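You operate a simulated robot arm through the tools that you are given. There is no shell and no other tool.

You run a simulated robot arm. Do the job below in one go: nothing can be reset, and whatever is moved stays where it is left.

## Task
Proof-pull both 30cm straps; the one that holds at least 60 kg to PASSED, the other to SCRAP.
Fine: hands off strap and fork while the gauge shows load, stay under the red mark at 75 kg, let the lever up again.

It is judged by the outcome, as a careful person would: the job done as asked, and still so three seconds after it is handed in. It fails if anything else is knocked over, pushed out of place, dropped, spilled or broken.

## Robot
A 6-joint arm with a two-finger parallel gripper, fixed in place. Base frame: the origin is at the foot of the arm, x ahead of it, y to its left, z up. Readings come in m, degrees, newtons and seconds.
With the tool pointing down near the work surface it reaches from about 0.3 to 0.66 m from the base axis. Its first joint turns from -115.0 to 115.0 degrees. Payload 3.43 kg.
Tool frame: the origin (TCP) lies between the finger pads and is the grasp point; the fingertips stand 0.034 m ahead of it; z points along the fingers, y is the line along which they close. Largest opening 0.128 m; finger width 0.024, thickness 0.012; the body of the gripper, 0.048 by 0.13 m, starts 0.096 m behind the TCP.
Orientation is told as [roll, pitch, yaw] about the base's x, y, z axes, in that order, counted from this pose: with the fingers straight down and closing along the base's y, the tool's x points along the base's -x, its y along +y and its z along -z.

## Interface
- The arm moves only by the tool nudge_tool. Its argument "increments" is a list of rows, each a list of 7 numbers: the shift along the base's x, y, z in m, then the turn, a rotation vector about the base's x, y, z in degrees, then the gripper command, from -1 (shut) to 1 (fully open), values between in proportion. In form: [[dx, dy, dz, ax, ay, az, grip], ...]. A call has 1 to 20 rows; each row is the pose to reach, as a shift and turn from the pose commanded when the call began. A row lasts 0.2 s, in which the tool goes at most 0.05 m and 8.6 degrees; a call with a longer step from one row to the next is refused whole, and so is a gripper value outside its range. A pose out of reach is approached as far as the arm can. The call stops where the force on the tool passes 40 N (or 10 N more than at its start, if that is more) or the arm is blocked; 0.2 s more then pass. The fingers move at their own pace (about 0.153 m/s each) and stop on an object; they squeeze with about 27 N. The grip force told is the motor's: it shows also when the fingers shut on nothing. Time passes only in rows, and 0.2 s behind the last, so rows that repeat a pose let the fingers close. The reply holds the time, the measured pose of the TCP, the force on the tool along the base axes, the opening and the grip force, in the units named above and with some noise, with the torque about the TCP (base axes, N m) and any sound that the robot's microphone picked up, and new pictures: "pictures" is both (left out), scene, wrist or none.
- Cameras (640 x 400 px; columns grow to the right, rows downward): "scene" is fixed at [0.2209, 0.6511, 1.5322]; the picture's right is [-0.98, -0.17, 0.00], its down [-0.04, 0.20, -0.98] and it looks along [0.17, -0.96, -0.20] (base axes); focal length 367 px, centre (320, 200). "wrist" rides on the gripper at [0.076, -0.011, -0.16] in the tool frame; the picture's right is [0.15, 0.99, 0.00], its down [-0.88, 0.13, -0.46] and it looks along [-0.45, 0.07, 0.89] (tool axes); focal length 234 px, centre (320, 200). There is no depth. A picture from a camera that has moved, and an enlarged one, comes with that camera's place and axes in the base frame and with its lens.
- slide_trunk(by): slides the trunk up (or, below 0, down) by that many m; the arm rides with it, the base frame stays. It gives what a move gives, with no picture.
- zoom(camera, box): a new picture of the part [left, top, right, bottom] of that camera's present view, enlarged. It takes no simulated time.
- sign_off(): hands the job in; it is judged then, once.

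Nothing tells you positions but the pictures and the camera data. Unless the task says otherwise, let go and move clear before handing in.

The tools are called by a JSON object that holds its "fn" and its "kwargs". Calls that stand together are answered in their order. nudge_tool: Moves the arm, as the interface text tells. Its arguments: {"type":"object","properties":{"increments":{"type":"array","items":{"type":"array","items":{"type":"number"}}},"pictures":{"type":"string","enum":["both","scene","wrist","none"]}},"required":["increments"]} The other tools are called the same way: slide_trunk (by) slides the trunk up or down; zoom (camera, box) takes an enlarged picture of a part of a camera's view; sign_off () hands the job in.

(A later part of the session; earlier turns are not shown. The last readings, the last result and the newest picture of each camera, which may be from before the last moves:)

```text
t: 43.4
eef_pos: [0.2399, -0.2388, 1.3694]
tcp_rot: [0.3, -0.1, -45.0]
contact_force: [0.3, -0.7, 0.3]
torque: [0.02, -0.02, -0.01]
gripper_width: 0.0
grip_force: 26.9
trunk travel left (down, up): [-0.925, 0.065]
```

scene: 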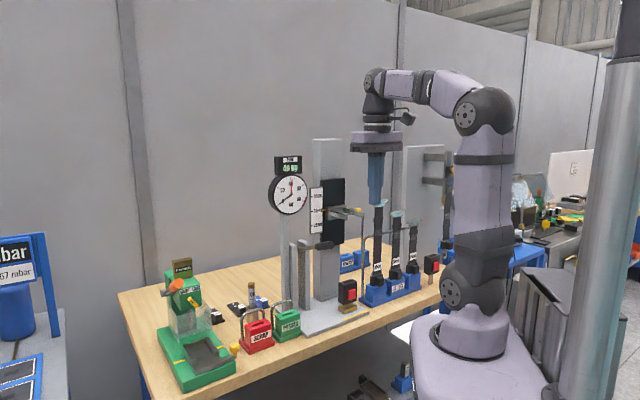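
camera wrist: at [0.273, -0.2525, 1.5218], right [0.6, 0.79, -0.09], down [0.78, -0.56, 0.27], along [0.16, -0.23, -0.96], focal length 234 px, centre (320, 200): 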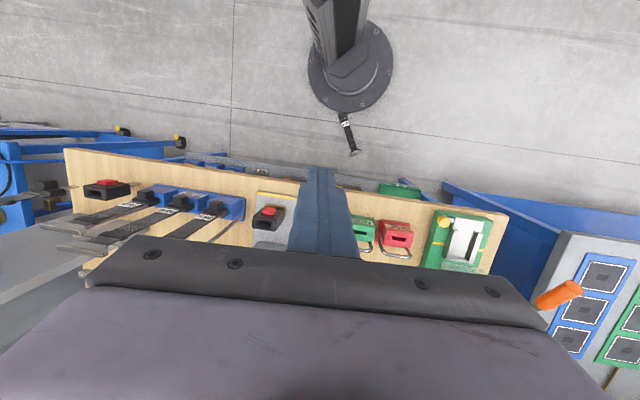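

{"fn": "slide_trunk", "kwargs": {"by": -0.3}}

{"fn": "zoom", "kwargs": {"camera": "scene", "box": [0, 0, 640, 400]}}

{"fn": "zoom", "kwargs": {"camera": "wrist", "box": [0, 0, 640, 400]}}

```text
t: 46.4
eef_pos: [0.2392, -0.2389, 1.0705]
tcp_rot: [0.3, 0.0, -45.0]
contact_force: [0.3, 0.9, -0.5]
torque: [0.03, 0.03, 0.0]
gripper_width: 0.0
grip_force: 27.1
trunk travel left (down, up): [-0.625, 0.365]
```

```text
1.00 times, centred on (320, 200) of scene (not enlarged: the box is as wide or as high as the picture)
camera zoom: at [0.2209, 0.6511, 1.5322], right [-0.98, -0.17, 0.0], down [-0.04, 0.2, -0.98], along [0.17, -0.96, -0.2], focal length 367 px, centre (320, 200)
```

zoom: 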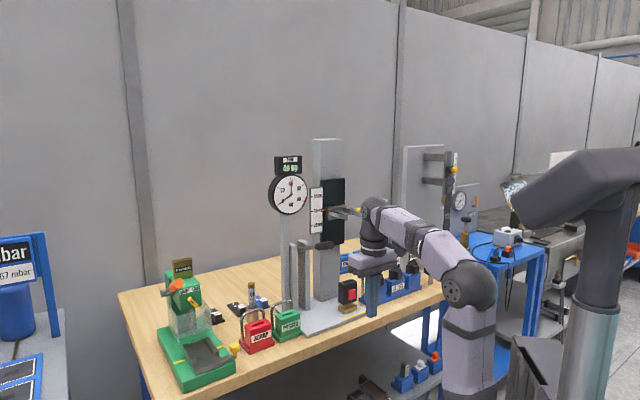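

```text
1.00 times, centred on (320, 200) of wrist (not enlarged: the box is as wide or as high as the picture)
camera zoom: at [0.1772, -0.1939, 1.23], right [0.6, 0.8, 0.01], down [0.71, -0.53, 0.46], along [0.37, -0.27, -0.89], focal length 234 px, centre (320, 200)
```

zoom: 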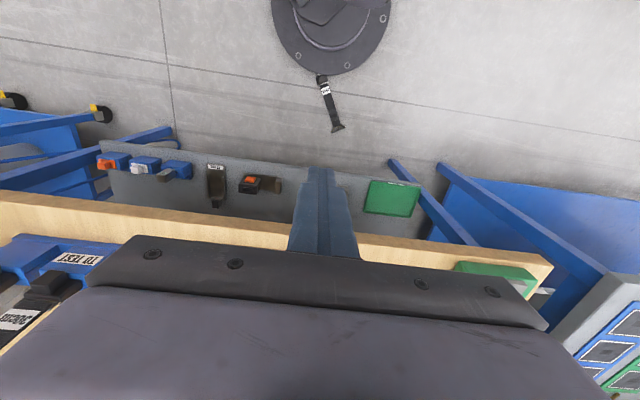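

{"fn": "slide_trunk", "kwargs": {"by": -0.3}}

{"fn": "zoom", "kwargs": {"camera": "scene", "box": [0, 0, 640, 400]}}

{"fn": "zoom", "kwargs": {"camera": "wrist", "box": [0, 0, 640, 400]}}

```text
t: 49.4
eef_pos: [0.2386, -0.2391, 0.7721]
tcp_rot: [0.3, 0.1, -45.0]
contact_force: [-0.7, -0.2, 0.2]
torque: [-0.03, 0.0, 0.0]
gripper_width: 0.0
grip_force: 26.8
trunk travel left (down, up): [-0.325, 0.665]
```

```text
1.00 times, centred on (320, 200) of scene (not enlarged: the box is as wide or as high as the picture)
camera zoom: at [0.2209, 0.6511, 1.5322], right [-0.98, -0.17, 0.0], down [-0.04, 0.2, -0.98], along [0.17, -0.96, -0.2], focal length 367 px, centre (320, 200)
```

zoom: 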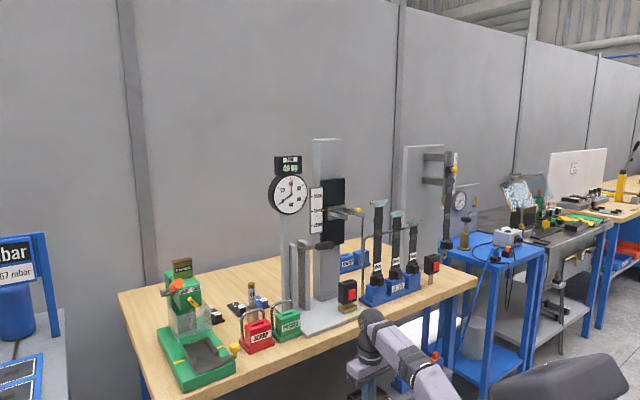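

```text
1.00 times, centred on (320, 200) of wrist (not enlarged: the box is as wide or as high as the picture)
camera zoom: at [0.1772, -0.1939, 0.93], right [0.6, 0.8, 0.01], down [0.71, -0.53, 0.46], along [0.37, -0.27, -0.89], focal length 234 px, centre (320, 200)
```

zoom: 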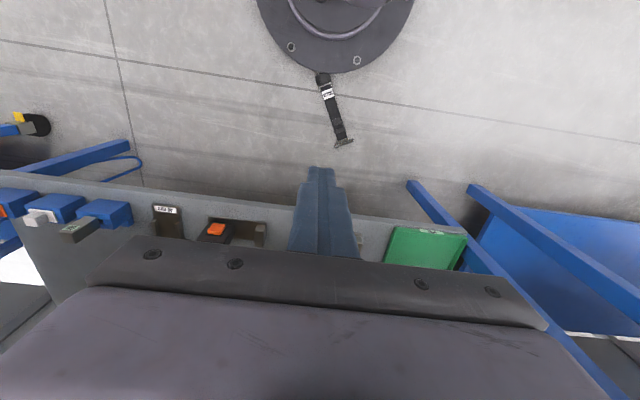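

{"fn": "slide_trunk", "kwargs": {"by": -0.3}}

{"fn": "zoom", "kwargs": {"camera": "wrist", "box": [0, 0, 640, 400]}}

{"fn": "zoom", "kwargs": {"camera": "wrist", "box": [240, 0, 440, 160]}}

```text
t: 52.4
eef_pos: [0.2386, -0.2395, 0.4705]
tcp_rot: [0.4, -0.1, -45.0]
contact_force: [-0.9, 0.2, 0.5]
torque: [0.01, 0.03, 0.0]
gripper_width: 0.0002
grip_force: 27.0
trunk travel left (down, up): [-0.025, 0.965]
```

```text
1.00 times, centred on (320, 200) of wrist (not enlarged: the box is as wide or as high as the picture)
camera zoom: at [0.1772, -0.1939, 0.63], right [0.6, 0.8, 0.01], down [0.71, -0.53, 0.46], along [0.37, -0.27, -0.89], focal length 234 px, centre (320, 200)
```

zoom: 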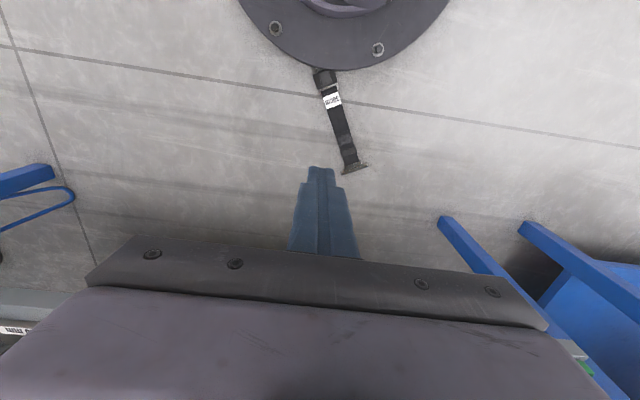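

```text
2.50 times, centred on (340, 80) of wrist
camera zoom: at [0.1772, -0.1939, 0.63], right [0.6, 0.8, 0.01], down [0.71, -0.53, 0.46], along [0.37, -0.27, -0.89], focal length 585 px, centre (270, 500)
```

zoom: 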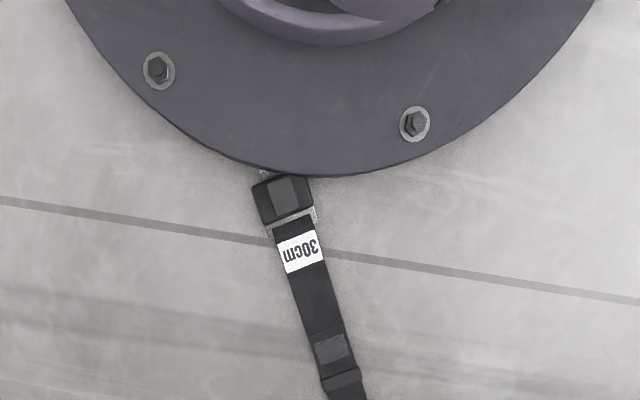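

The strap lies with its knob up about 0.26 m from the axis, too close to grasp straight down, so I'll first grip the webbing further out, drag it outwards, then take the knob. Moving to hover over the webbing, turned to its direction.

{"fn": "nudge_tool", "kwargs": {"increments": [[0.008, 0.004, -0.045, 0, 0, 5, -0.0625], [0.016, 0.008, -0.09, 0, 0, 10, -0.0625], [0.024, 0.013, -0.135, 0, 0, 15, -0.0625], [0.032, 0.017, -0.18, 0, 0, 20, -0.0625], [0.04, 0.021, -0.225, 0, 0, 25, -0.0625], [0.048, 0.026, -0.27, 0, 0, 28.7, -0.0625], [0.055, 0.0295, -0.31, 0, 0, 28.7, -0.0625]]}}

{"fn": "zoom", "kwargs": {"camera": "wrist", "box": [200, 40, 440, 260]}}

```text
t: 54.0
eef_pos: [0.2934, -0.2118, 0.1586]
tcp_rot: [0.3, -0.1, -16.2]
contact_force: [0.0, 0.7, -0.1]
torque: [0.0, 0.03, 0.02]
gripper_width: 0.0602
grip_force: 0.0
trunk travel left (down, up): [-0.025, 0.965]
camera wrist: at [0.2178, -0.2008, 0.3187], right [0.14, 0.99, 0.01], down [0.88, -0.12, 0.46], along [0.45, -0.06, -0.89], focal length 234 px, centre (320, 200)
```

scene: 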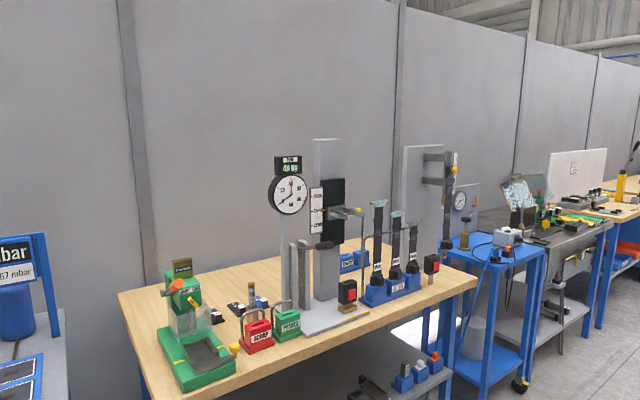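
wrist: 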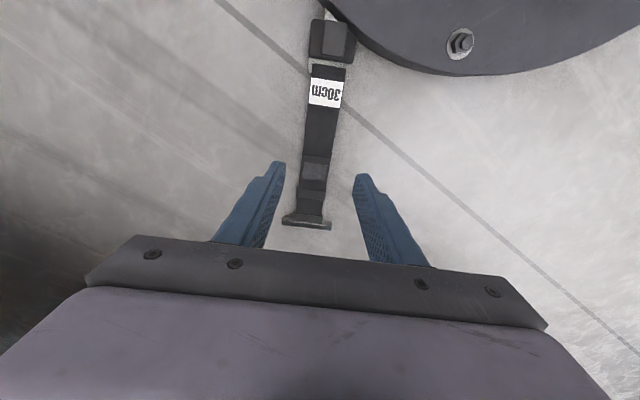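

```text
1.82 times, centred on (320, 150) of wrist
camera zoom: at [0.2178, -0.2008, 0.3187], right [0.14, 0.99, 0.01], down [0.88, -0.12, 0.46], along [0.45, -0.06, -0.89], focal length 426 px, centre (320, 291)
```

zoom: 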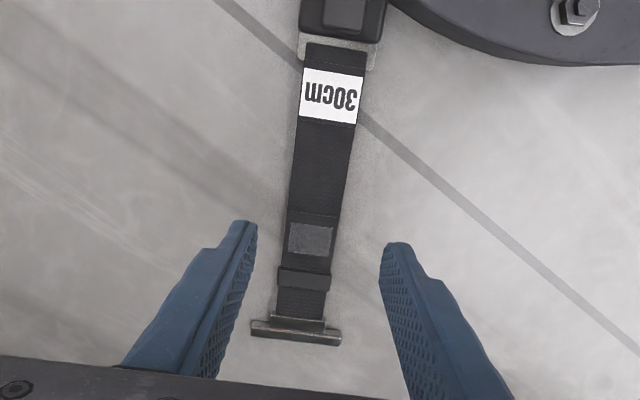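

The strap is straight under the tool, aligned to within 2 mm. I'll lower over the webbing and close gently on its edges.

{"fn": "nudge_tool", "kwargs": {"increments": [[-0.0005, -0.002, -0.04, 0, 0, 0, -0.0625], [-0.0005, -0.002, -0.08, 0, 0, 0, -0.0625], [-0.0005, -0.002, -0.105, 0, 0, 0, -0.0625], [-0.0005, -0.002, -0.119, 0, 0, 0, -0.0625], [-0.0005, -0.002, -0.119, 0, 0, 0, -0.5], [-0.0005, -0.002, -0.119, 0, 0, 0, -1], [-0.0005, -0.002, -0.119, 0, 0, 0, -1]], "pictures": "wrist"}}

```text
t: 55.6
eef_pos: [0.293, -0.2109, 0.0397]
tcp_rot: [0.2, 0.0, -16.3]
contact_force: [0.3, 0.6, 0.5]
torque: [-0.04, -0.04, 0.02]
gripper_width: 0.0394
grip_force: 26.8
trunk travel left (down, up): [-0.025, 0.965]
camera wrist: at [0.218, -0.202, 0.2008], right [0.14, 0.99, 0.01], down [0.88, -0.12, 0.46], along [0.45, -0.06, -0.89], focal length 234 px, centre (320, 200)
```

wrist: 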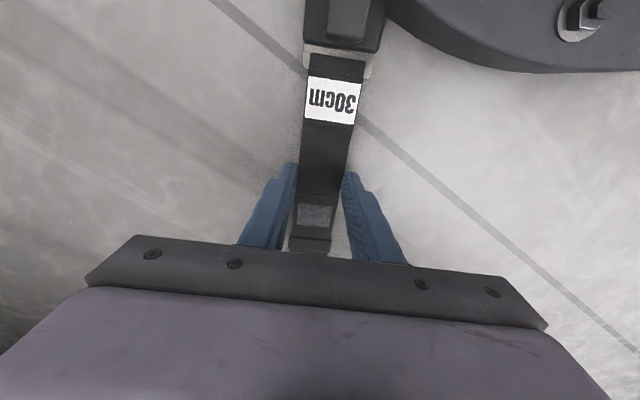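

Webbing gripped (39 mm). I'll draw it outwards 11 cm along its own axis, keeping it just skimming the floor.

{"fn": "nudge_tool", "kwargs": {"increments": [[0.01, -0.003, 0.002, 0, 0, 0, -1], [0.034, -0.01, 0.004, 0, 0, 0, -1], [0.062, -0.018, 0.004, 0, 0, 0, -1], [0.086, -0.025, 0.004, 0, 0, 0, -1], [0.106, -0.031, 0.004, 0, 0, 0, -1], [0.106, -0.031, 0.0, 0, 0, 0, -1]], "pictures": "wrist"}}

```text
t: 57.0
eef_pos: [0.4009, -0.2437, 0.0421]
tcp_rot: [0.3, 0.0, -16.3]
contact_force: [-0.5, 0.2, -1.5]
torque: [-0.04, -0.08, 0.02]
gripper_width: 0.0393
grip_force: 26.6
trunk travel left (down, up): [-0.025, 0.965]
camera wrist: at [0.3241, -0.2326, 0.2014], right [0.14, 0.99, 0.01], down [0.88, -0.12, 0.46], along [0.45, -0.06, -0.89], focal length 234 px, centre (320, 200)
```

wrist: 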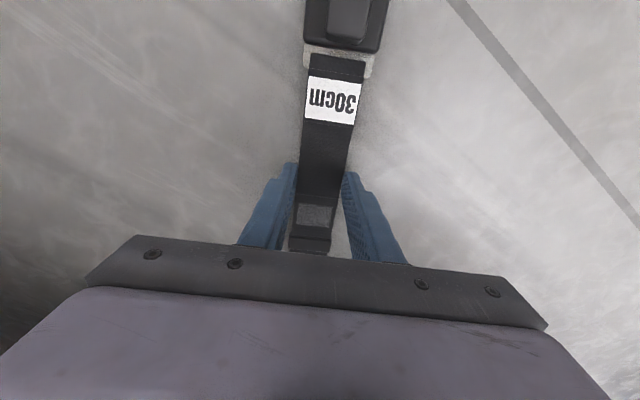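

The strap is clear of the column foot now. I'll release, rise, and come over the knob with the tool leaning 20° outward, so that the strap will later hang upright when the tool is near horizontal.

{"fn": "nudge_tool", "kwargs": {"increments": [[0, 0, 0, 0, 0, 0, 0.0], [0, 0, 0, 0, 0, 0, 0.0], [0, 0, 0.04, 0, 0, 0, 0.0], [-0.02, 0.006, 0.08, 1.4, 4.8, 0, 0.0], [-0.05, 0.015, 0.1, 2.8, 9.6, 0, 0.0], [-0.08, 0.024, 0.1, 4.2, 14.4, 0, -0.2], [-0.105, 0.03, 0.1, 5.6, 19.2, 0, -0.2]], "pictures": "wrist"}}

{"fn": "zoom", "kwargs": {"camera": "wrist", "box": [220, 60, 420, 240]}}

```text
t: 58.6
eef_pos: [0.2955, -0.2127, 0.1419]
tcp_rot: [0.3, 20.1, -16.3]
contact_force: [0.4, 0.5, -0.7]
torque: [0.01, -0.01, 0.0]
gripper_width: 0.0512
grip_force: 0.0
trunk travel left (down, up): [-0.025, 0.965]
camera wrist: at [0.2762, -0.2188, 0.3175], right [0.15, 0.99, 0.05], down [0.98, -0.15, 0.13], along [0.13, 0.03, -0.99], focal length 234 px, centre (320, 200)
```

wrist: 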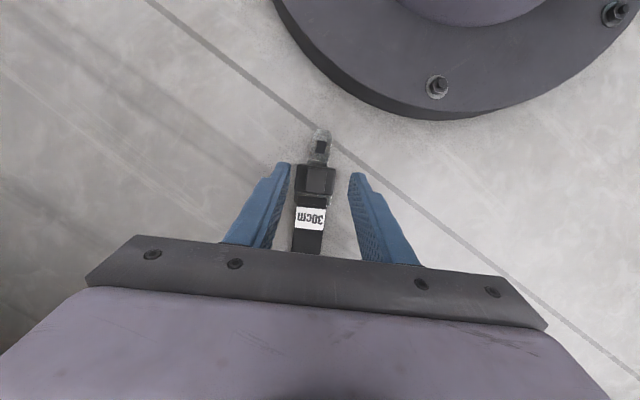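

```text
2.22 times, centred on (320, 150) of wrist
camera zoom: at [0.2762, -0.2188, 0.3175], right [0.15, 0.99, 0.05], down [0.98, -0.15, 0.13], along [0.13, 0.03, -0.99], focal length 520 px, centre (320, 311)
```

zoom: 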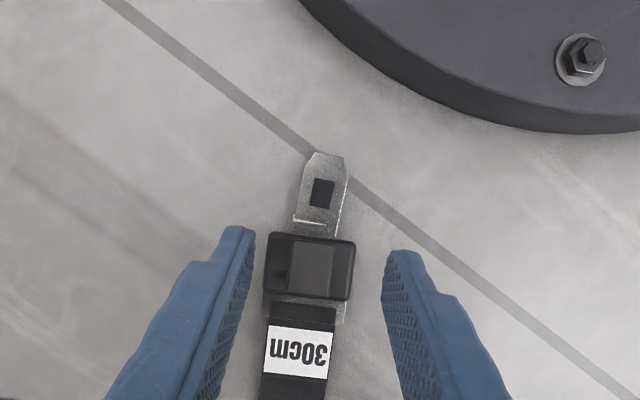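

The knob is squarely between the fingers. I'll lower over it in two stages.

{"fn": "nudge_tool", "kwargs": {"increments": [[0.004, -0.001, -0.03, 0, 0, 0, -0.25], [0.008, -0.0024, -0.055, 0, 0, 0, -0.25], [0.0083, -0.0024, -0.07, 0, 0, 0, -0.25]], "pictures": "none"}}

{"fn": "zoom", "kwargs": {"camera": "wrist", "box": [240, 100, 400, 240]}}

```text
t: 59.4
eef_pos: [0.3031, -0.2159, 0.0713]
tcp_rot: [0.2, 19.9, -16.4]
contact_force: [-0.2, 0.5, -0.9]
torque: [-0.02, 0.04, 0.01]
gripper_width: 0.048
grip_force: 0.1
trunk travel left (down, up): [-0.025, 0.965]
```

```text
2.86 times, centred on (320, 170) of wrist
camera zoom: at [0.2837, -0.2219, 0.2466], right [0.15, 0.99, 0.05], down [0.98, -0.15, 0.13], along [0.13, 0.03, -0.99], focal length 669 px, centre (320, 286)
```

zoom: 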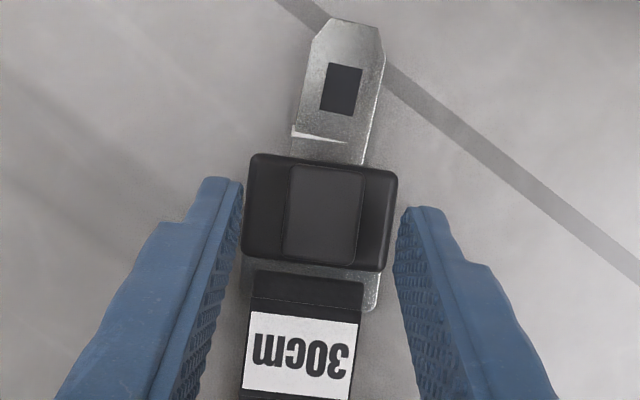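

{"fn": "nudge_tool", "kwargs": {"increments": [[0.0006, 0.0019, -0.009, 0, 0, 0, -0.25], [0.0006, 0.0019, -0.018, 0, 0, 0, -0.25], [0.0006, 0.0019, -0.018, 0, 0, 0, -0.6], [0.0006, 0.0019, -0.018, 0, 0, 0, -1], [0.0006, 0.0019, -0.018, 0, 0, 0, -1]], "pictures": "none"}}

{"fn": "zoom", "kwargs": {"camera": "wrist", "box": [240, 100, 400, 240]}}

```text
t: 60.6
eef_pos: [0.3036, -0.2124, 0.0535]
tcp_rot: [0.1, 19.9, -16.2]
contact_force: [1.3, -1.2, 9.9]
torque: [-0.11, 0.0, 0.14]
gripper_width: 0.0234
grip_force: 27.2
trunk travel left (down, up): [-0.025, 0.965]
```

```text
2.86 times, centred on (320, 170) of wrist
camera zoom: at [0.2844, -0.2196, 0.2298], right [0.15, 0.99, 0.05], down [0.98, -0.15, 0.13], along [0.14, 0.03, -0.99], focal length 669 px, centre (320, 286)
```

zoom: 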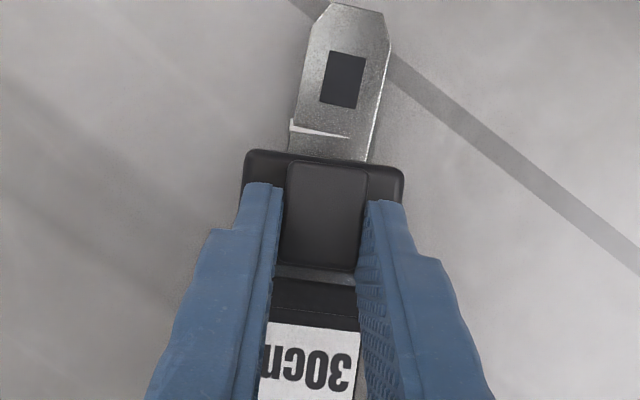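

The knob is firmly gripped again (23 mm). I'll lift slowly a few centimetres and check it holds.

{"fn": "nudge_tool", "kwargs": {"increments": [[0, 0, 0.01, 0, 0, 0, -1], [0, 0, 0.025, 0, 0, 0, -1], [0, 0, 0.045, 0, 0, 0, -1], [0, 0, 0.065, 0, 0, 0, -1]], "pictures": "none"}}

{"fn": "zoom", "kwargs": {"camera": "wrist", "box": [240, 100, 400, 240]}}

```text
t: 61.6
eef_pos: [0.304, -0.2121, 0.1188]
tcp_rot: [0.2, 20.1, -16.3]
contact_force: [0.5, 0.4, -1.9]
torque: [0.02, 0.08, 0.02]
gripper_width: 0.0232
grip_force: 26.4
trunk travel left (down, up): [-0.025, 0.965]
```

```text
2.86 times, centred on (320, 170) of wrist
camera zoom: at [0.2844, -0.2193, 0.2947], right [0.15, 0.99, 0.05], down [0.98, -0.15, 0.13], along [0.13, 0.04, -0.99], focal length 669 px, centre (320, 286)
```

zoom: 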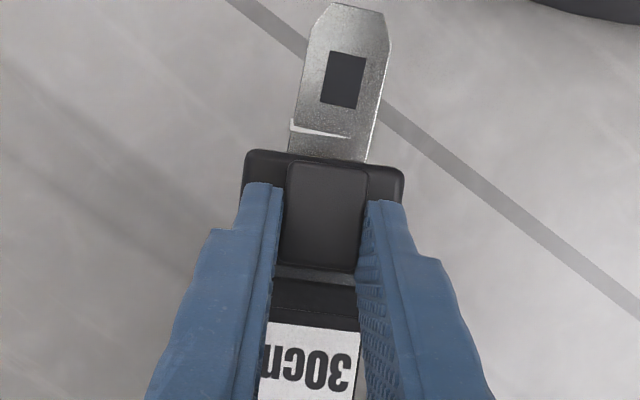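

It holds without sagging. I'll swing it round the base, away from the table, to open floor.

{"fn": "nudge_tool", "kwargs": {"increments": [[0.0133, 0.0203, 0.003, 0, 0, 3.75, -1], [0.0251, 0.0415, 0.006, 0, 0, 7.5, -1], [0.0355, 0.0634, 0.009, 0, 0, 11.25, -1], [0.0445, 0.0859, 0.012, 0, 0, 15, -1], [0.052, 0.109, 0.015, 0, 0, 18.75, -1], [0.058, 0.1325, 0.018, 0, 0, 22.5, -1], [0.0625, 0.1563, 0.021, 0, 0, 26.25, -1], [0.0653, 0.1804, 0.024, 0, 0, 30, -1], [0.0666, 0.2046, 0.027, 0, 0, 33.75, -1], [0.0663, 0.2289, 0.03, 0, 0, 37.5, -1], [0.0644, 0.2531, 0.03, 0, 0, 41.25, -1], [0.0609, 0.2771, 0.03, 0, 0, 45, -1]], "pictures": "wrist"}}

```text
t: 64.2
eef_pos: [0.3638, 0.0629, 0.1483]
tcp_rot: [0.3, 20.1, 28.7]
contact_force: [-0.1, 0.1, -1.7]
torque: [-0.05, 0.08, 0.02]
gripper_width: 0.0235
grip_force: 27.0
trunk travel left (down, up): [-0.025, 0.965]
camera wrist: at [0.3556, 0.0458, 0.324], right [-0.59, 0.8, 0.05], down [0.8, 0.59, 0.13], along [0.07, 0.12, -0.99], focal length 234 px, centre (320, 200)
```

wrist: 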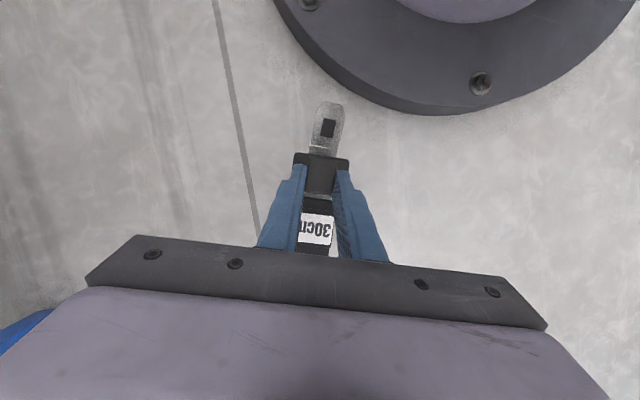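

{"fn": "slide_trunk", "kwargs": {"by": 0.5}}

{"fn": "zoom", "kwargs": {"camera": "wrist", "box": [0, 0, 640, 400]}}

{"fn": "zoom", "kwargs": {"camera": "scene", "box": [0, 0, 640, 400]}}

```text
refused: 0.5 is not a number from -0.4 to 0.4
```

```text
1.00 times, centred on (320, 200) of wrist (not enlarged: the box is as wide or as high as the picture)
camera zoom: at [0.3556, 0.0458, 0.324], right [-0.59, 0.8, 0.05], down [0.8, 0.59, 0.13], along [0.07, 0.12, -0.99], focal length 234 px, centre (320, 200)
```

zoom: 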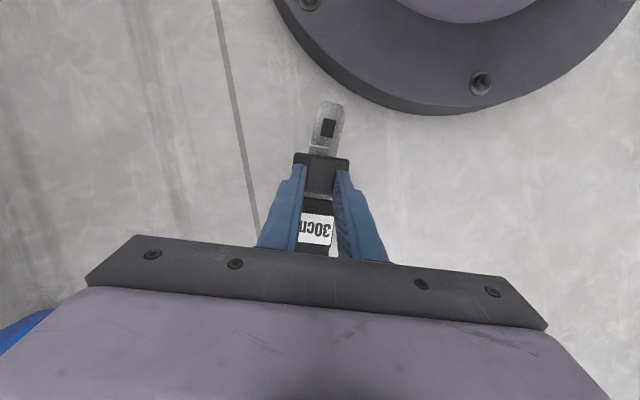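

```text
1.00 times, centred on (320, 200) of scene (not enlarged: the box is as wide or as high as the picture)
camera zoom: at [0.2209, 0.6511, 1.5322], right [-0.98, -0.17, 0.0], down [-0.04, 0.2, -0.98], along [0.17, -0.96, -0.2], focal length 367 px, centre (320, 200)
```

zoom: 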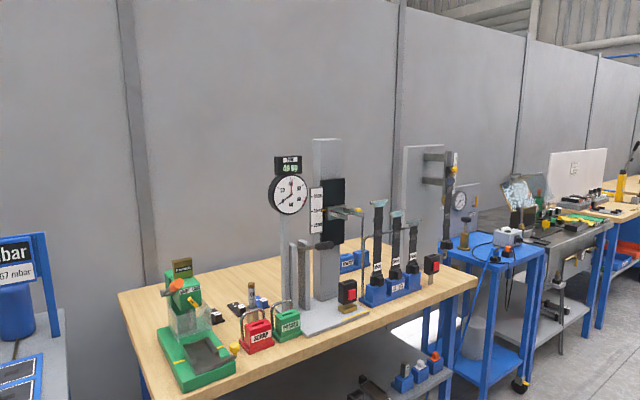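

The slide is limited to 0.4 m per call; I'll raise the trunk by 0.35 while the strap is over open floor.

{"fn": "slide_trunk", "kwargs": {"by": 0.35}}

{"fn": "zoom", "kwargs": {"camera": "wrist", "box": [0, 0, 640, 400]}}

```text
t: 67.6
eef_pos: [0.3639, 0.0638, 0.4982]
tcp_rot: [0.2, 20.0, 28.7]
contact_force: [-0.4, 0.6, -2.4]
torque: [-0.04, 0.08, 0.01]
gripper_width: 0.0233
grip_force: 27.4
trunk travel left (down, up): [-0.375, 0.615]
```

```text
1.00 times, centred on (320, 200) of wrist (not enlarged: the box is as wide or as high as the picture)
camera zoom: at [0.3558, 0.0455, 0.6739], right [-0.59, 0.8, 0.05], down [0.8, 0.58, 0.13], along [0.07, 0.12, -0.99], focal length 234 px, centre (320, 200)
```

zoom: 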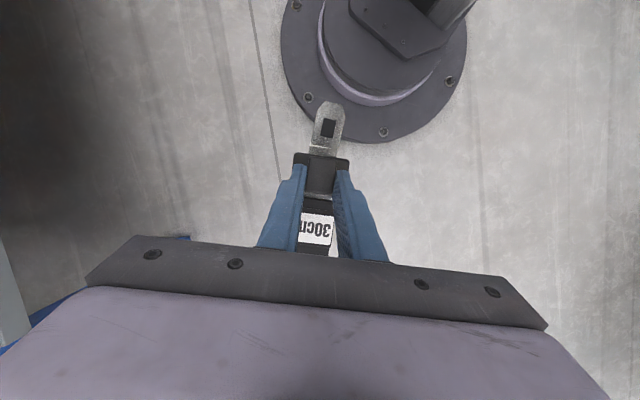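

Next I tilt the strap upright: rotate the tool from leaning-down to nearly horizontal while rising, still over open floor.

{"fn": "nudge_tool", "kwargs": {"increments": [[0.0058, 0.0032, 0.0375, 3.6, -6.58, 0, -1], [0.0117, 0.0064, 0.075, 7.2, -13.16, 0, -1], [0.0175, 0.0096, 0.1125, 10.8, -19.74, 0, -1], [0.0233, 0.0128, 0.15, 14.4, -26.3, 0, -1], [0.0292, 0.016, 0.1875, 18.0, -32.9, 0, -1], [0.035, 0.019, 0.225, 21.6, -39.5, 0, -1]], "pictures": "wrist"}}

```text
t: 69.0
eef_pos: [0.3995, 0.0836, 0.7233]
tcp_rot: [0.4, -25.1, 28.8]
contact_force: [-0.1, 1.0, -1.7]
torque: [-0.05, 0.09, 0.02]
gripper_width: 0.0232
grip_force: 27.0
trunk travel left (down, up): [-0.375, 0.615]
camera wrist: at [0.2846, 0.0065, 0.8363], right [-0.59, 0.8, -0.06], down [0.47, 0.4, 0.79], along [0.66, 0.44, -0.61], focal length 234 px, centre (320, 200)
```

wrist: 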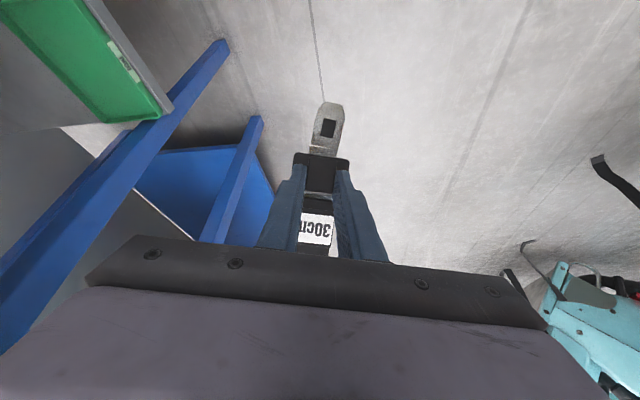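

{"fn": "nudge_tool", "kwargs": {"increments": [[0.005, 0.003, 0.045, 3.6, -6.58, 0, -1], [0.01, 0.006, 0.09, 7.2, -13.16, 0, -1], [0.015, 0.009, 0.135, 10.8, -19.74, 0, -1], [0.02, 0.012, 0.18, 14.4, -26.3, 0, -1], [0.025, 0.015, 0.225, 18.0, -32.9, 0, -1], [0.03, 0.018, 0.27, 21.6, -39.5, 0, -1]]}}

```text
t: 70.4
eef_pos: [0.4884, 0.0939, 1.0209]
tcp_rot: [0.3, -70.0, 28.7]
contact_force: [-0.2, -0.5, -1.5]
torque: [-0.05, 0.05, -0.01]
gripper_width: 0.0236
grip_force: 26.8
out of reach, approached as far as the arm can: row 1, 2, 3, 4, 5, 6
trunk travel left (down, up): [-0.375, 0.615]
camera wrist: at [0.3405, 0.0007, 1.0047], right [-0.52, 0.84, -0.14], down [-0.17, 0.05, 0.98], along [0.83, 0.54, 0.12], focal length 234 px, centre (320, 200)
```

scene: 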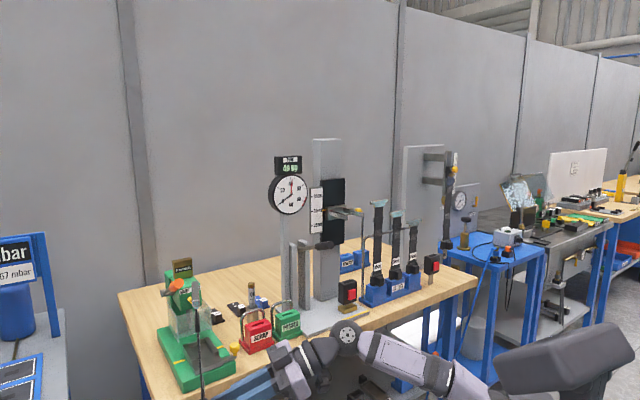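
wrist: 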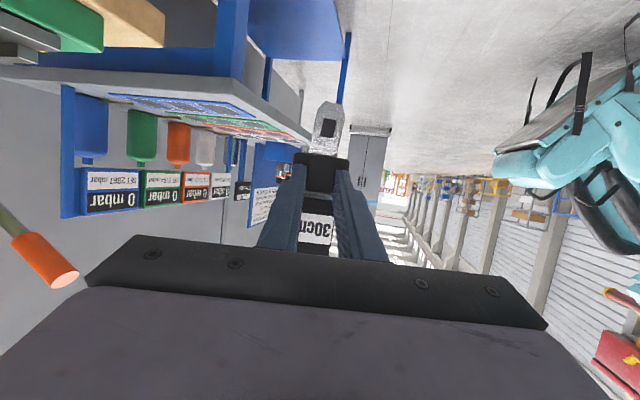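

The strap is upright at the left side, still held; the upper arm was at its backward limit there. I'll raise slightly to a comfortable height, then check the scene.

{"fn": "nudge_tool", "kwargs": {"increments": [[0, 0, 0.03, 0, 0, 0, -1], [0, 0, 0.06, 0, 0, 0, -1], [0, 0, 0.085, 0, 0, 0, -1]], "pictures": "scene"}}

{"fn": "zoom", "kwargs": {"camera": "scene", "box": [120, 220, 360, 400]}}

```text
t: 71.2
eef_pos: [0.4877, 0.0944, 1.1055]
tcp_rot: [0.2, -70.0, 28.7]
contact_force: [0.4, -0.2, -1.5]
torque: [-0.05, 0.09, -0.02]
gripper_width: 0.0234
grip_force: 27.1
trunk travel left (down, up): [-0.375, 0.615]
```

scene: 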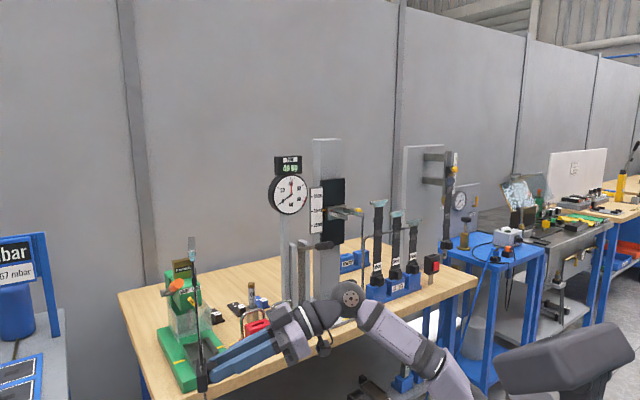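

```text
2.22 times, centred on (240, 310) of scene
camera zoom: at [0.2209, 0.6511, 1.5322], right [-0.98, -0.17, 0.0], down [-0.04, 0.2, -0.98], along [0.17, -0.96, -0.2], focal length 816 px, centre (498, -44)
```

zoom: 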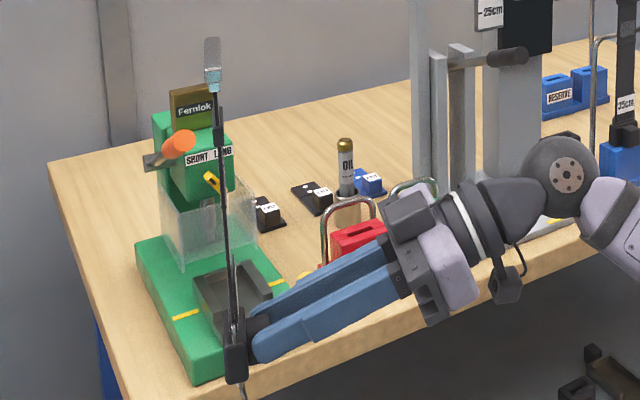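

The strap hangs upright. Now I yaw the tool from +29° to -45° about the wrist, bringing the strap in front of SCRAP.

{"fn": "nudge_tool", "kwargs": {"increments": [[0.0137, -0.0262, 0, 0, 0, -7.37, -1], [0.0236, -0.0536, 0, 0, 0, -14.74, -1], [0.0295, -0.0822, 0, 0, 0, -22.11, -1], [0.0315, -0.1112, 0, 0, 0, -29.48, -1], [0.0294, -0.1402, 0, 0, 0, -36.85, -1], [0.0234, -0.1685, 0, 0, 0, -44.22, -1], [0.0135, -0.1958, 0, 0, 0, -51.59, -1], [-0.0003, -0.2216, 0, 0, 0, -58.96, -1], [-0.0174, -0.2452, 0, 0, 0, -66.33, -1], [-0.0377, -0.2664, 0, 0, 0, -73.7, -1]]}}

{"fn": "zoom", "kwargs": {"camera": "scene", "box": [190, 180, 350, 360]}}

{"fn": "zoom", "kwargs": {"camera": "wrist", "box": [200, 40, 440, 240]}}

```text
t: 73.4
eef_pos: [0.4506, -0.1724, 1.1052]
tcp_rot: [0.4, -70.0, -45.3]
contact_force: [-0.5, 0.2, -1.7]
torque: [0.07, 0.07, 0.0]
gripper_width: 0.0233
grip_force: 27.3
trunk travel left (down, up): [-0.375, 0.615]
camera wrist: at [0.3176, -0.0562, 1.0883], right [0.66, 0.74, -0.14], down [0.0, 0.18, 0.98], along [0.75, -0.65, 0.12], focal length 234 px, centre (320, 200)
```

scene: 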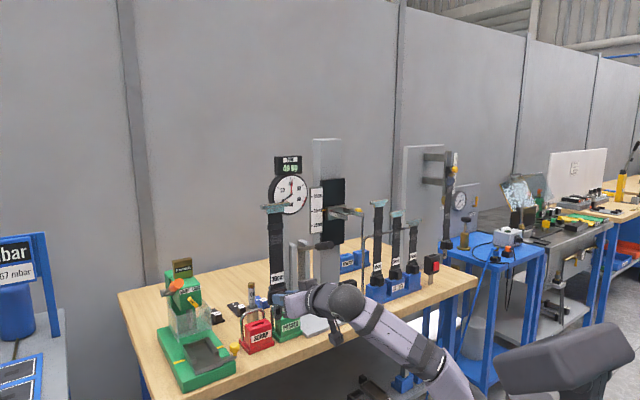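
wrist: 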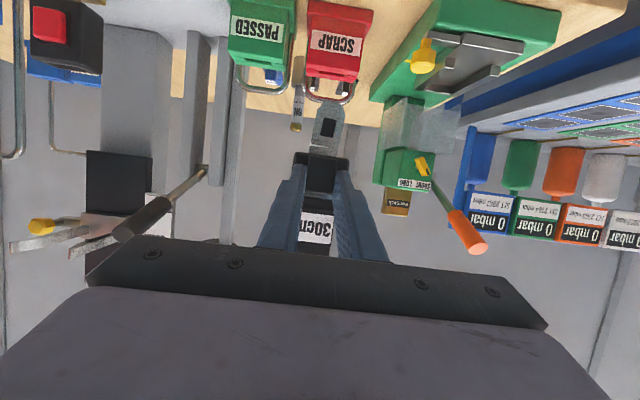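

```text
2.22 times, centred on (270, 270) of scene
camera zoom: at [0.2209, 0.6511, 1.5322], right [-0.98, -0.17, 0.0], down [-0.04, 0.2, -0.98], along [0.17, -0.96, -0.2], focal length 816 px, centre (431, 44)
```

zoom: 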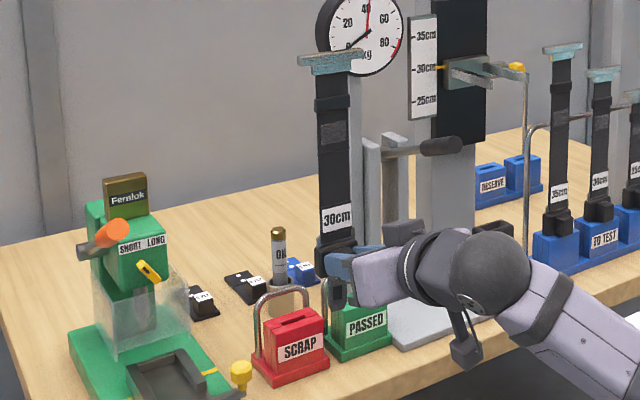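

```text
2.00 times, centred on (320, 140) of wrist
camera zoom: at [0.3176, -0.0562, 1.0883], right [0.66, 0.74, -0.14], down [0.0, 0.18, 0.98], along [0.75, -0.65, 0.12], focal length 468 px, centre (320, 320)
```

zoom: 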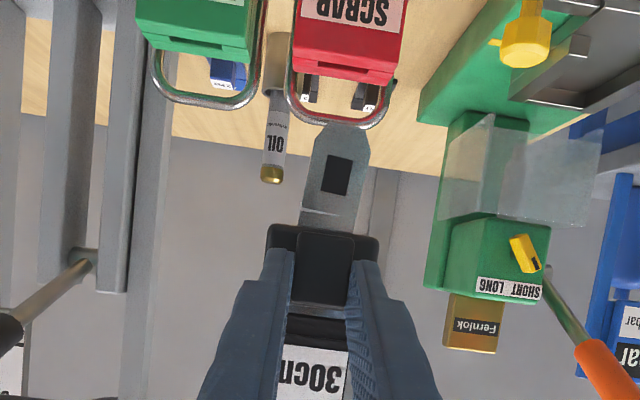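

The strap is upright in front of SCRAP. I'll zoom to measure tongue-to-slot alignment.

{"fn": "zoom", "kwargs": {"camera": "wrist", "box": [280, 0, 400, 120]}}

{"fn": "zoom", "kwargs": {"camera": "scene", "box": [235, 260, 315, 360]}}

```text
3.33 times, centred on (340, 60) of wrist
camera zoom: at [0.3176, -0.0562, 1.0883], right [0.66, 0.74, -0.14], down [0.0, 0.18, 0.98], along [0.75, -0.65, 0.12], focal length 781 px, centre (253, 667)
```

zoom: 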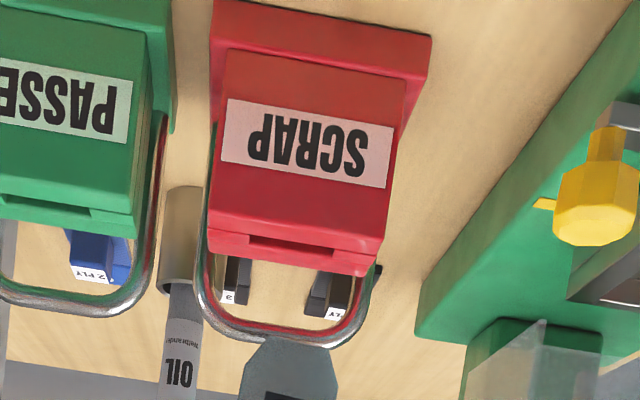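

```text
4.00 times, centred on (275, 310) of scene
camera zoom: at [0.2209, 0.6511, 1.5322], right [-0.98, -0.17, 0.0], down [-0.04, 0.2, -0.98], along [0.17, -0.96, -0.2], focal length 1469 px, centre (500, -240)
```

zoom: 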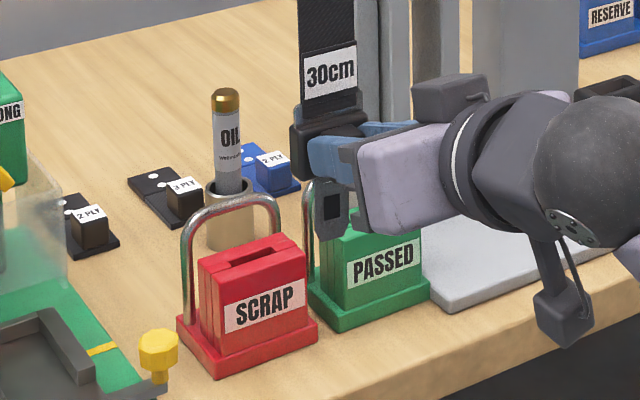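

The slot is about 12 cm further forward and 2 mm left of the tongue. I'll move forward at this height, with the tongue still above the block, then re-check.

{"fn": "nudge_tool", "kwargs": {"increments": [[0.018, -0.0175, 0, 0, 0, 0.3, -1], [0.038, -0.037, 0, 0, 0, 0.3, -1], [0.058, -0.056, 0, 0, 0, 0.3, -1], [0.075, -0.072, 0, 0, 0, 0.3, -1], [0.0857, -0.0825, 0, 0, 0, 0.3, -1]], "pictures": "none"}}

{"fn": "zoom", "kwargs": {"camera": "wrist", "box": [240, 0, 400, 160]}}

{"fn": "zoom", "kwargs": {"camera": "scene", "box": [225, 250, 305, 350]}}

{"fn": "zoom", "kwargs": {"camera": "scene", "box": [200, 170, 340, 350]}}

```text
t: 74.6
eef_pos: [0.5365, -0.2558, 1.1047]
tcp_rot: [0.2, -70.0, -44.6]
contact_force: [-1.4, -0.4, -2.3]
torque: [0.06, 0.06, 0.02]
gripper_width: 0.0234
grip_force: 26.6
trunk travel left (down, up): [-0.375, 0.615]
```

```text
2.50 times, centred on (320, 80) of wrist
camera zoom: at [0.4029, -0.1402, 1.0877], right [0.66, 0.74, -0.14], down [0.0, 0.18, 0.98], along [0.75, -0.65, 0.12], focal length 585 px, centre (320, 500)
```

zoom: 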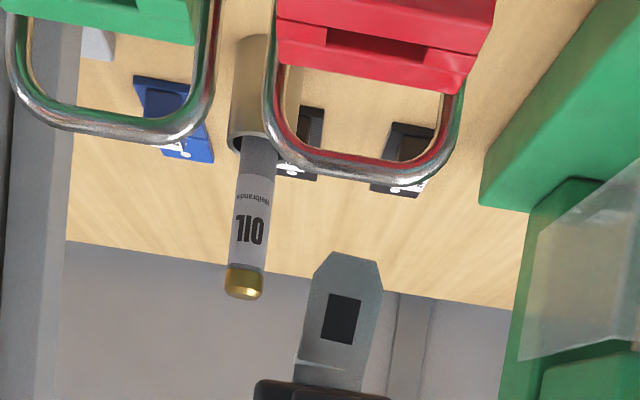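

```text
4.00 times, centred on (265, 300) of scene
camera zoom: at [0.2209, 0.6511, 1.5322], right [-0.98, -0.17, 0.0], down [-0.04, 0.2, -0.98], along [0.17, -0.96, -0.2], focal length 1469 px, centre (540, -200)
```

zoom: 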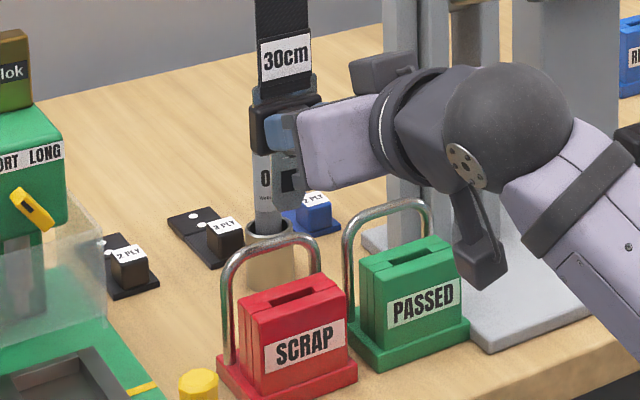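

```text
2.22 times, centred on (270, 260) of scene
camera zoom: at [0.2209, 0.6511, 1.5322], right [-0.98, -0.17, 0.0], down [-0.04, 0.2, -0.98], along [0.17, -0.96, -0.2], focal length 816 px, centre (431, 67)
```

zoom: 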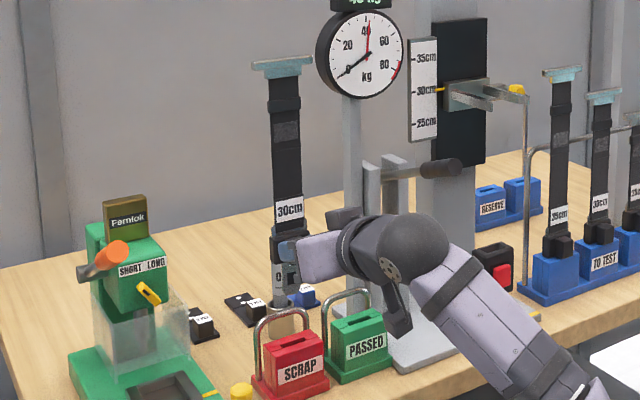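

The tongue is within about 2 mm of the slot. I'll lower until the tip is about 1 cm above the slot and look again.

{"fn": "nudge_tool", "kwargs": {"increments": [[-0.0008, -0.0008, -0.02, 0, 0, 0, -1], [-0.001, -0.001, -0.04, 0, 0, 0, -1], [-0.001, -0.001, -0.058, 0, 0, 0, -1]], "pictures": "none"}}

{"fn": "zoom", "kwargs": {"camera": "wrist", "box": [260, 0, 400, 130]}}

{"fn": "zoom", "kwargs": {"camera": "scene", "box": [235, 270, 295, 350]}}

```text
t: 75.4
eef_pos: [0.5353, -0.2565, 1.046]
tcp_rot: [0.2, -70.1, -44.6]
contact_force: [0.1, 0.8, -1.8]
torque: [0.07, 0.09, 0.01]
gripper_width: 0.0235
grip_force: 26.3
trunk travel left (down, up): [-0.375, 0.615]
```

```text
3.08 times, centred on (330, 65) of wrist
camera zoom: at [0.4019, -0.1406, 1.0294], right [0.66, 0.74, -0.14], down [0.0, 0.18, 0.98], along [0.75, -0.65, 0.12], focal length 720 px, centre (289, 615)
```

zoom: 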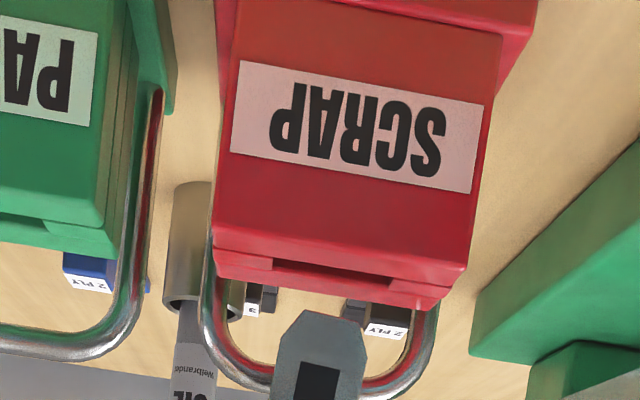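

```text
5.00 times, centred on (265, 310) of scene
camera zoom: at [0.2209, 0.6511, 1.5322], right [-0.98, -0.17, 0.0], down [-0.04, 0.2, -0.98], along [0.17, -0.96, -0.2], focal length 1836 px, centre (595, -350)
```

zoom: 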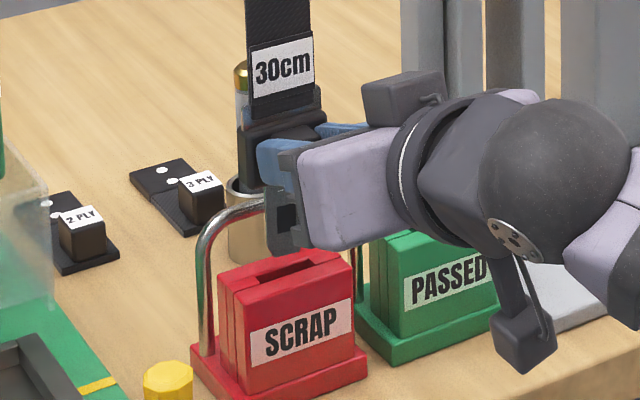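

Tongue tip is about 1 cm above the slot and ~2.5 mm to the right; I'll correct and lower gently, watching the force.

{"fn": "nudge_tool", "kwargs": {"increments": [[0.0018, 0.0018, 0, 0, 0, 0, -1], [0.0018, 0.0018, -0.006, 0, 0, 0, -1], [0.0018, 0.0018, -0.012, 0, 0, 0, -1], [0.0018, 0.0018, -0.018, 0, 0, 0, -1]], "pictures": "none"}}

{"fn": "zoom", "kwargs": {"camera": "wrist", "box": [260, 0, 400, 130]}}

{"fn": "zoom", "kwargs": {"camera": "scene", "box": [235, 270, 295, 350]}}

```text
t: 76.4
eef_pos: [0.5364, -0.2543, 1.029]
tcp_rot: [0.1, -70.0, -44.6]
contact_force: [0.1, 0.2, -1.4]
torque: [0.03, 0.04, 0.01]
gripper_width: 0.0232
grip_force: 26.8
trunk travel left (down, up): [-0.375, 0.615]
```

```text
3.08 times, centred on (330, 65) of wrist
camera zoom: at [0.4037, -0.139, 1.0117], right [0.66, 0.74, -0.14], down [0.0, 0.18, 0.98], along [0.75, -0.65, 0.12], focal length 720 px, centre (289, 615)
```

zoom: 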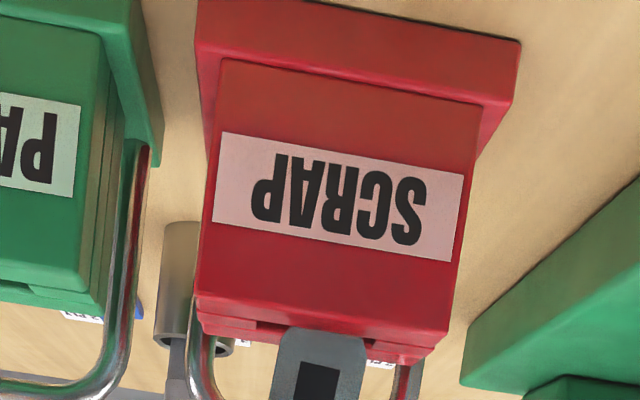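

```text
5.00 times, centred on (265, 310) of scene
camera zoom: at [0.2209, 0.6511, 1.5322], right [-0.98, -0.17, 0.0], down [-0.04, 0.2, -0.98], along [0.17, -0.96, -0.2], focal length 1836 px, centre (595, -350)
```

zoom: 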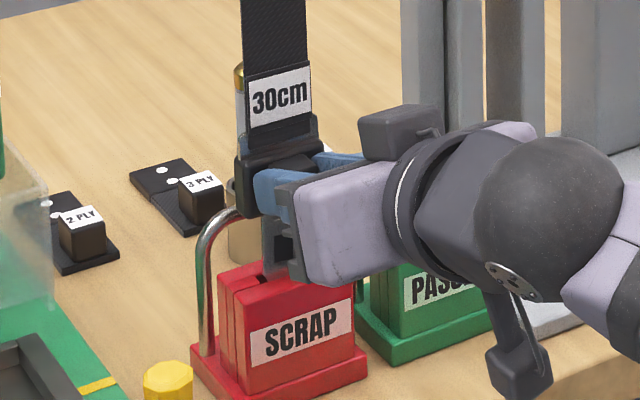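

No contact force and the tip is entering the slot. Continuing down.

{"fn": "nudge_tool", "kwargs": {"increments": [[0, 0, -0.006, 0, 0, 0, -1], [0, 0, -0.012, 0, 0, 0, -1], [0, 0, -0.018, 0, 0, 0, -1]], "pictures": "none"}}

{"fn": "zoom", "kwargs": {"camera": "scene", "box": [235, 270, 295, 350]}}

{"fn": "zoom", "kwargs": {"camera": "wrist", "box": [260, 0, 400, 130]}}

```text
t: 77.2
eef_pos: [0.537, -0.2549, 1.0105]
tcp_rot: [0.1, -69.9, -44.8]
contact_force: [0.7, -0.1, -1.5]
torque: [0.07, 0.08, -0.03]
gripper_width: 0.0231
grip_force: 26.5
trunk travel left (down, up): [-0.375, 0.615]
```

```text
5.00 times, centred on (265, 310) of scene
camera zoom: at [0.2209, 0.6511, 1.5322], right [-0.98, -0.17, 0.0], down [-0.04, 0.2, -0.98], along [0.17, -0.96, -0.2], focal length 1836 px, centre (595, -350)
```

zoom: 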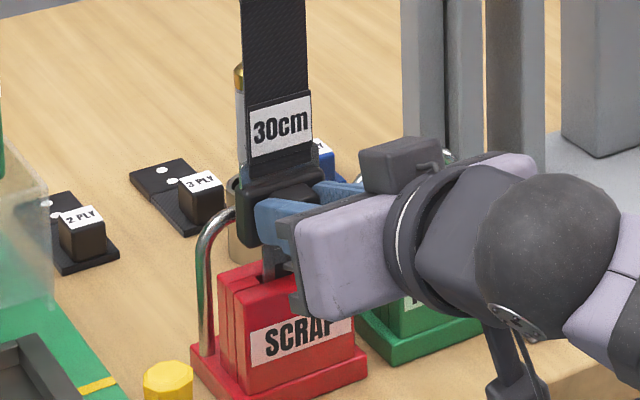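

```text
3.08 times, centred on (330, 65) of wrist
camera zoom: at [0.4037, -0.1385, 0.9938], right [0.66, 0.74, -0.14], down [0.0, 0.18, 0.98], along [0.75, -0.65, 0.12], focal length 720 px, centre (289, 615)
```

zoom: 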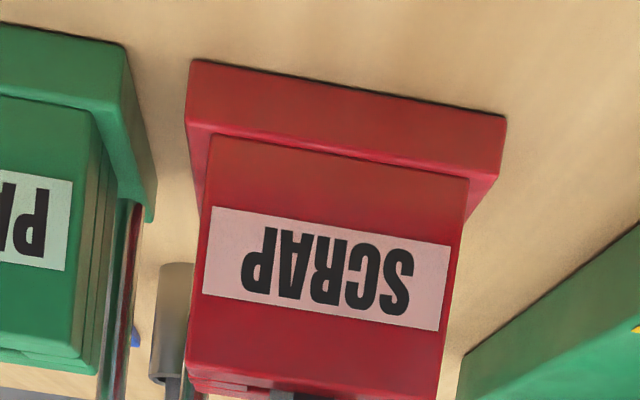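

The tongue is in the slot. Lowering the rest until it seats.

{"fn": "nudge_tool", "kwargs": {"increments": [[0, 0, -0.006, 0, 0, 0, -1], [0, 0, -0.011, 0, 0, 0, -1], [0, 0, -0.015, 0, 0, 0, -1]], "pictures": "none"}}

{"fn": "zoom", "kwargs": {"camera": "scene", "box": [235, 270, 295, 350]}}

```text
t: 78.0
eef_pos: [0.5383, -0.255, 0.996]
tcp_rot: [0.3, -70.0, -44.8]
contact_force: [0.6, 0.2, -2.1]
torque: [0.08, 0.05, 0.03]
gripper_width: 0.0235
grip_force: 27.0
trunk travel left (down, up): [-0.375, 0.615]
```

```text
5.00 times, centred on (265, 310) of scene
camera zoom: at [0.2209, 0.6511, 1.5322], right [-0.98, -0.17, 0.0], down [-0.04, 0.2, -0.98], along [0.17, -0.96, -0.2], focal length 1836 px, centre (595, -350)
```

zoom: 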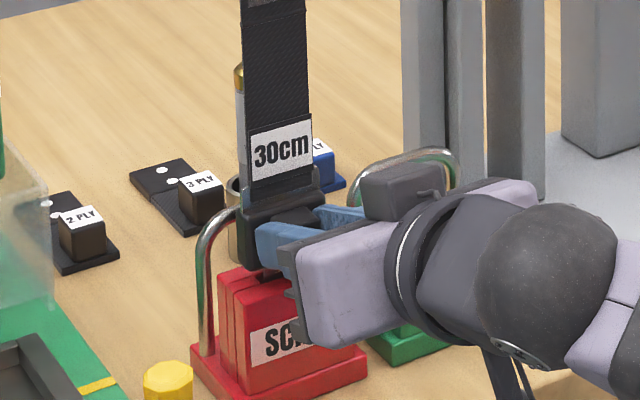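

{"fn": "nudge_tool", "kwargs": {"increments": [[0, 0, -0.003, 0, 0, 0, -1], [0, 0, -0.006, 0, 0, 0, -1]], "pictures": "none"}}

{"fn": "zoom", "kwargs": {"camera": "scene", "box": [235, 270, 295, 350]}}

```text
t: 78.6
eef_pos: [0.5371, -0.2542, 0.9903]
tcp_rot: [0.2, -70.1, -44.6]
contact_force: [0.1, -0.3, -0.6]
torque: [0.04, 0.1, -0.05]
gripper_width: 0.0232
grip_force: 27.2
trunk travel left (down, up): [-0.375, 0.615]
```

```text
5.00 times, centred on (265, 310) of scene
camera zoom: at [0.2209, 0.6511, 1.5322], right [-0.98, -0.17, 0.0], down [-0.04, 0.2, -0.98], along [0.17, -0.96, -0.2], focal length 1836 px, centre (595, -350)
```

zoom: 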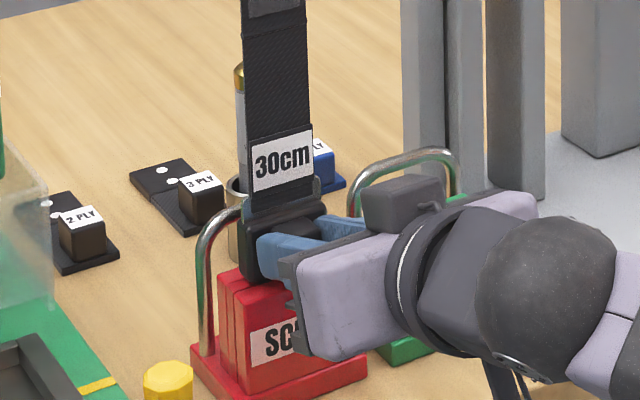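

{"fn": "nudge_tool", "kwargs": {"increments": [[0, 0, -0.002, 0, 0, 0, -1], [0, 0, -0.003, 0, 0, 0, -1]], "pictures": "none"}}

```text
t: 79.2
eef_pos: [0.5379, -0.2538, 0.9866]
tcp_rot: [0.2, -70.1, -44.6]
contact_force: [0.8, 0.4, -0.9]
torque: [-0.02, 0.04, 0.03]
gripper_width: 0.0235
grip_force: 26.9
trunk travel left (down, up): [-0.375, 0.615]
```

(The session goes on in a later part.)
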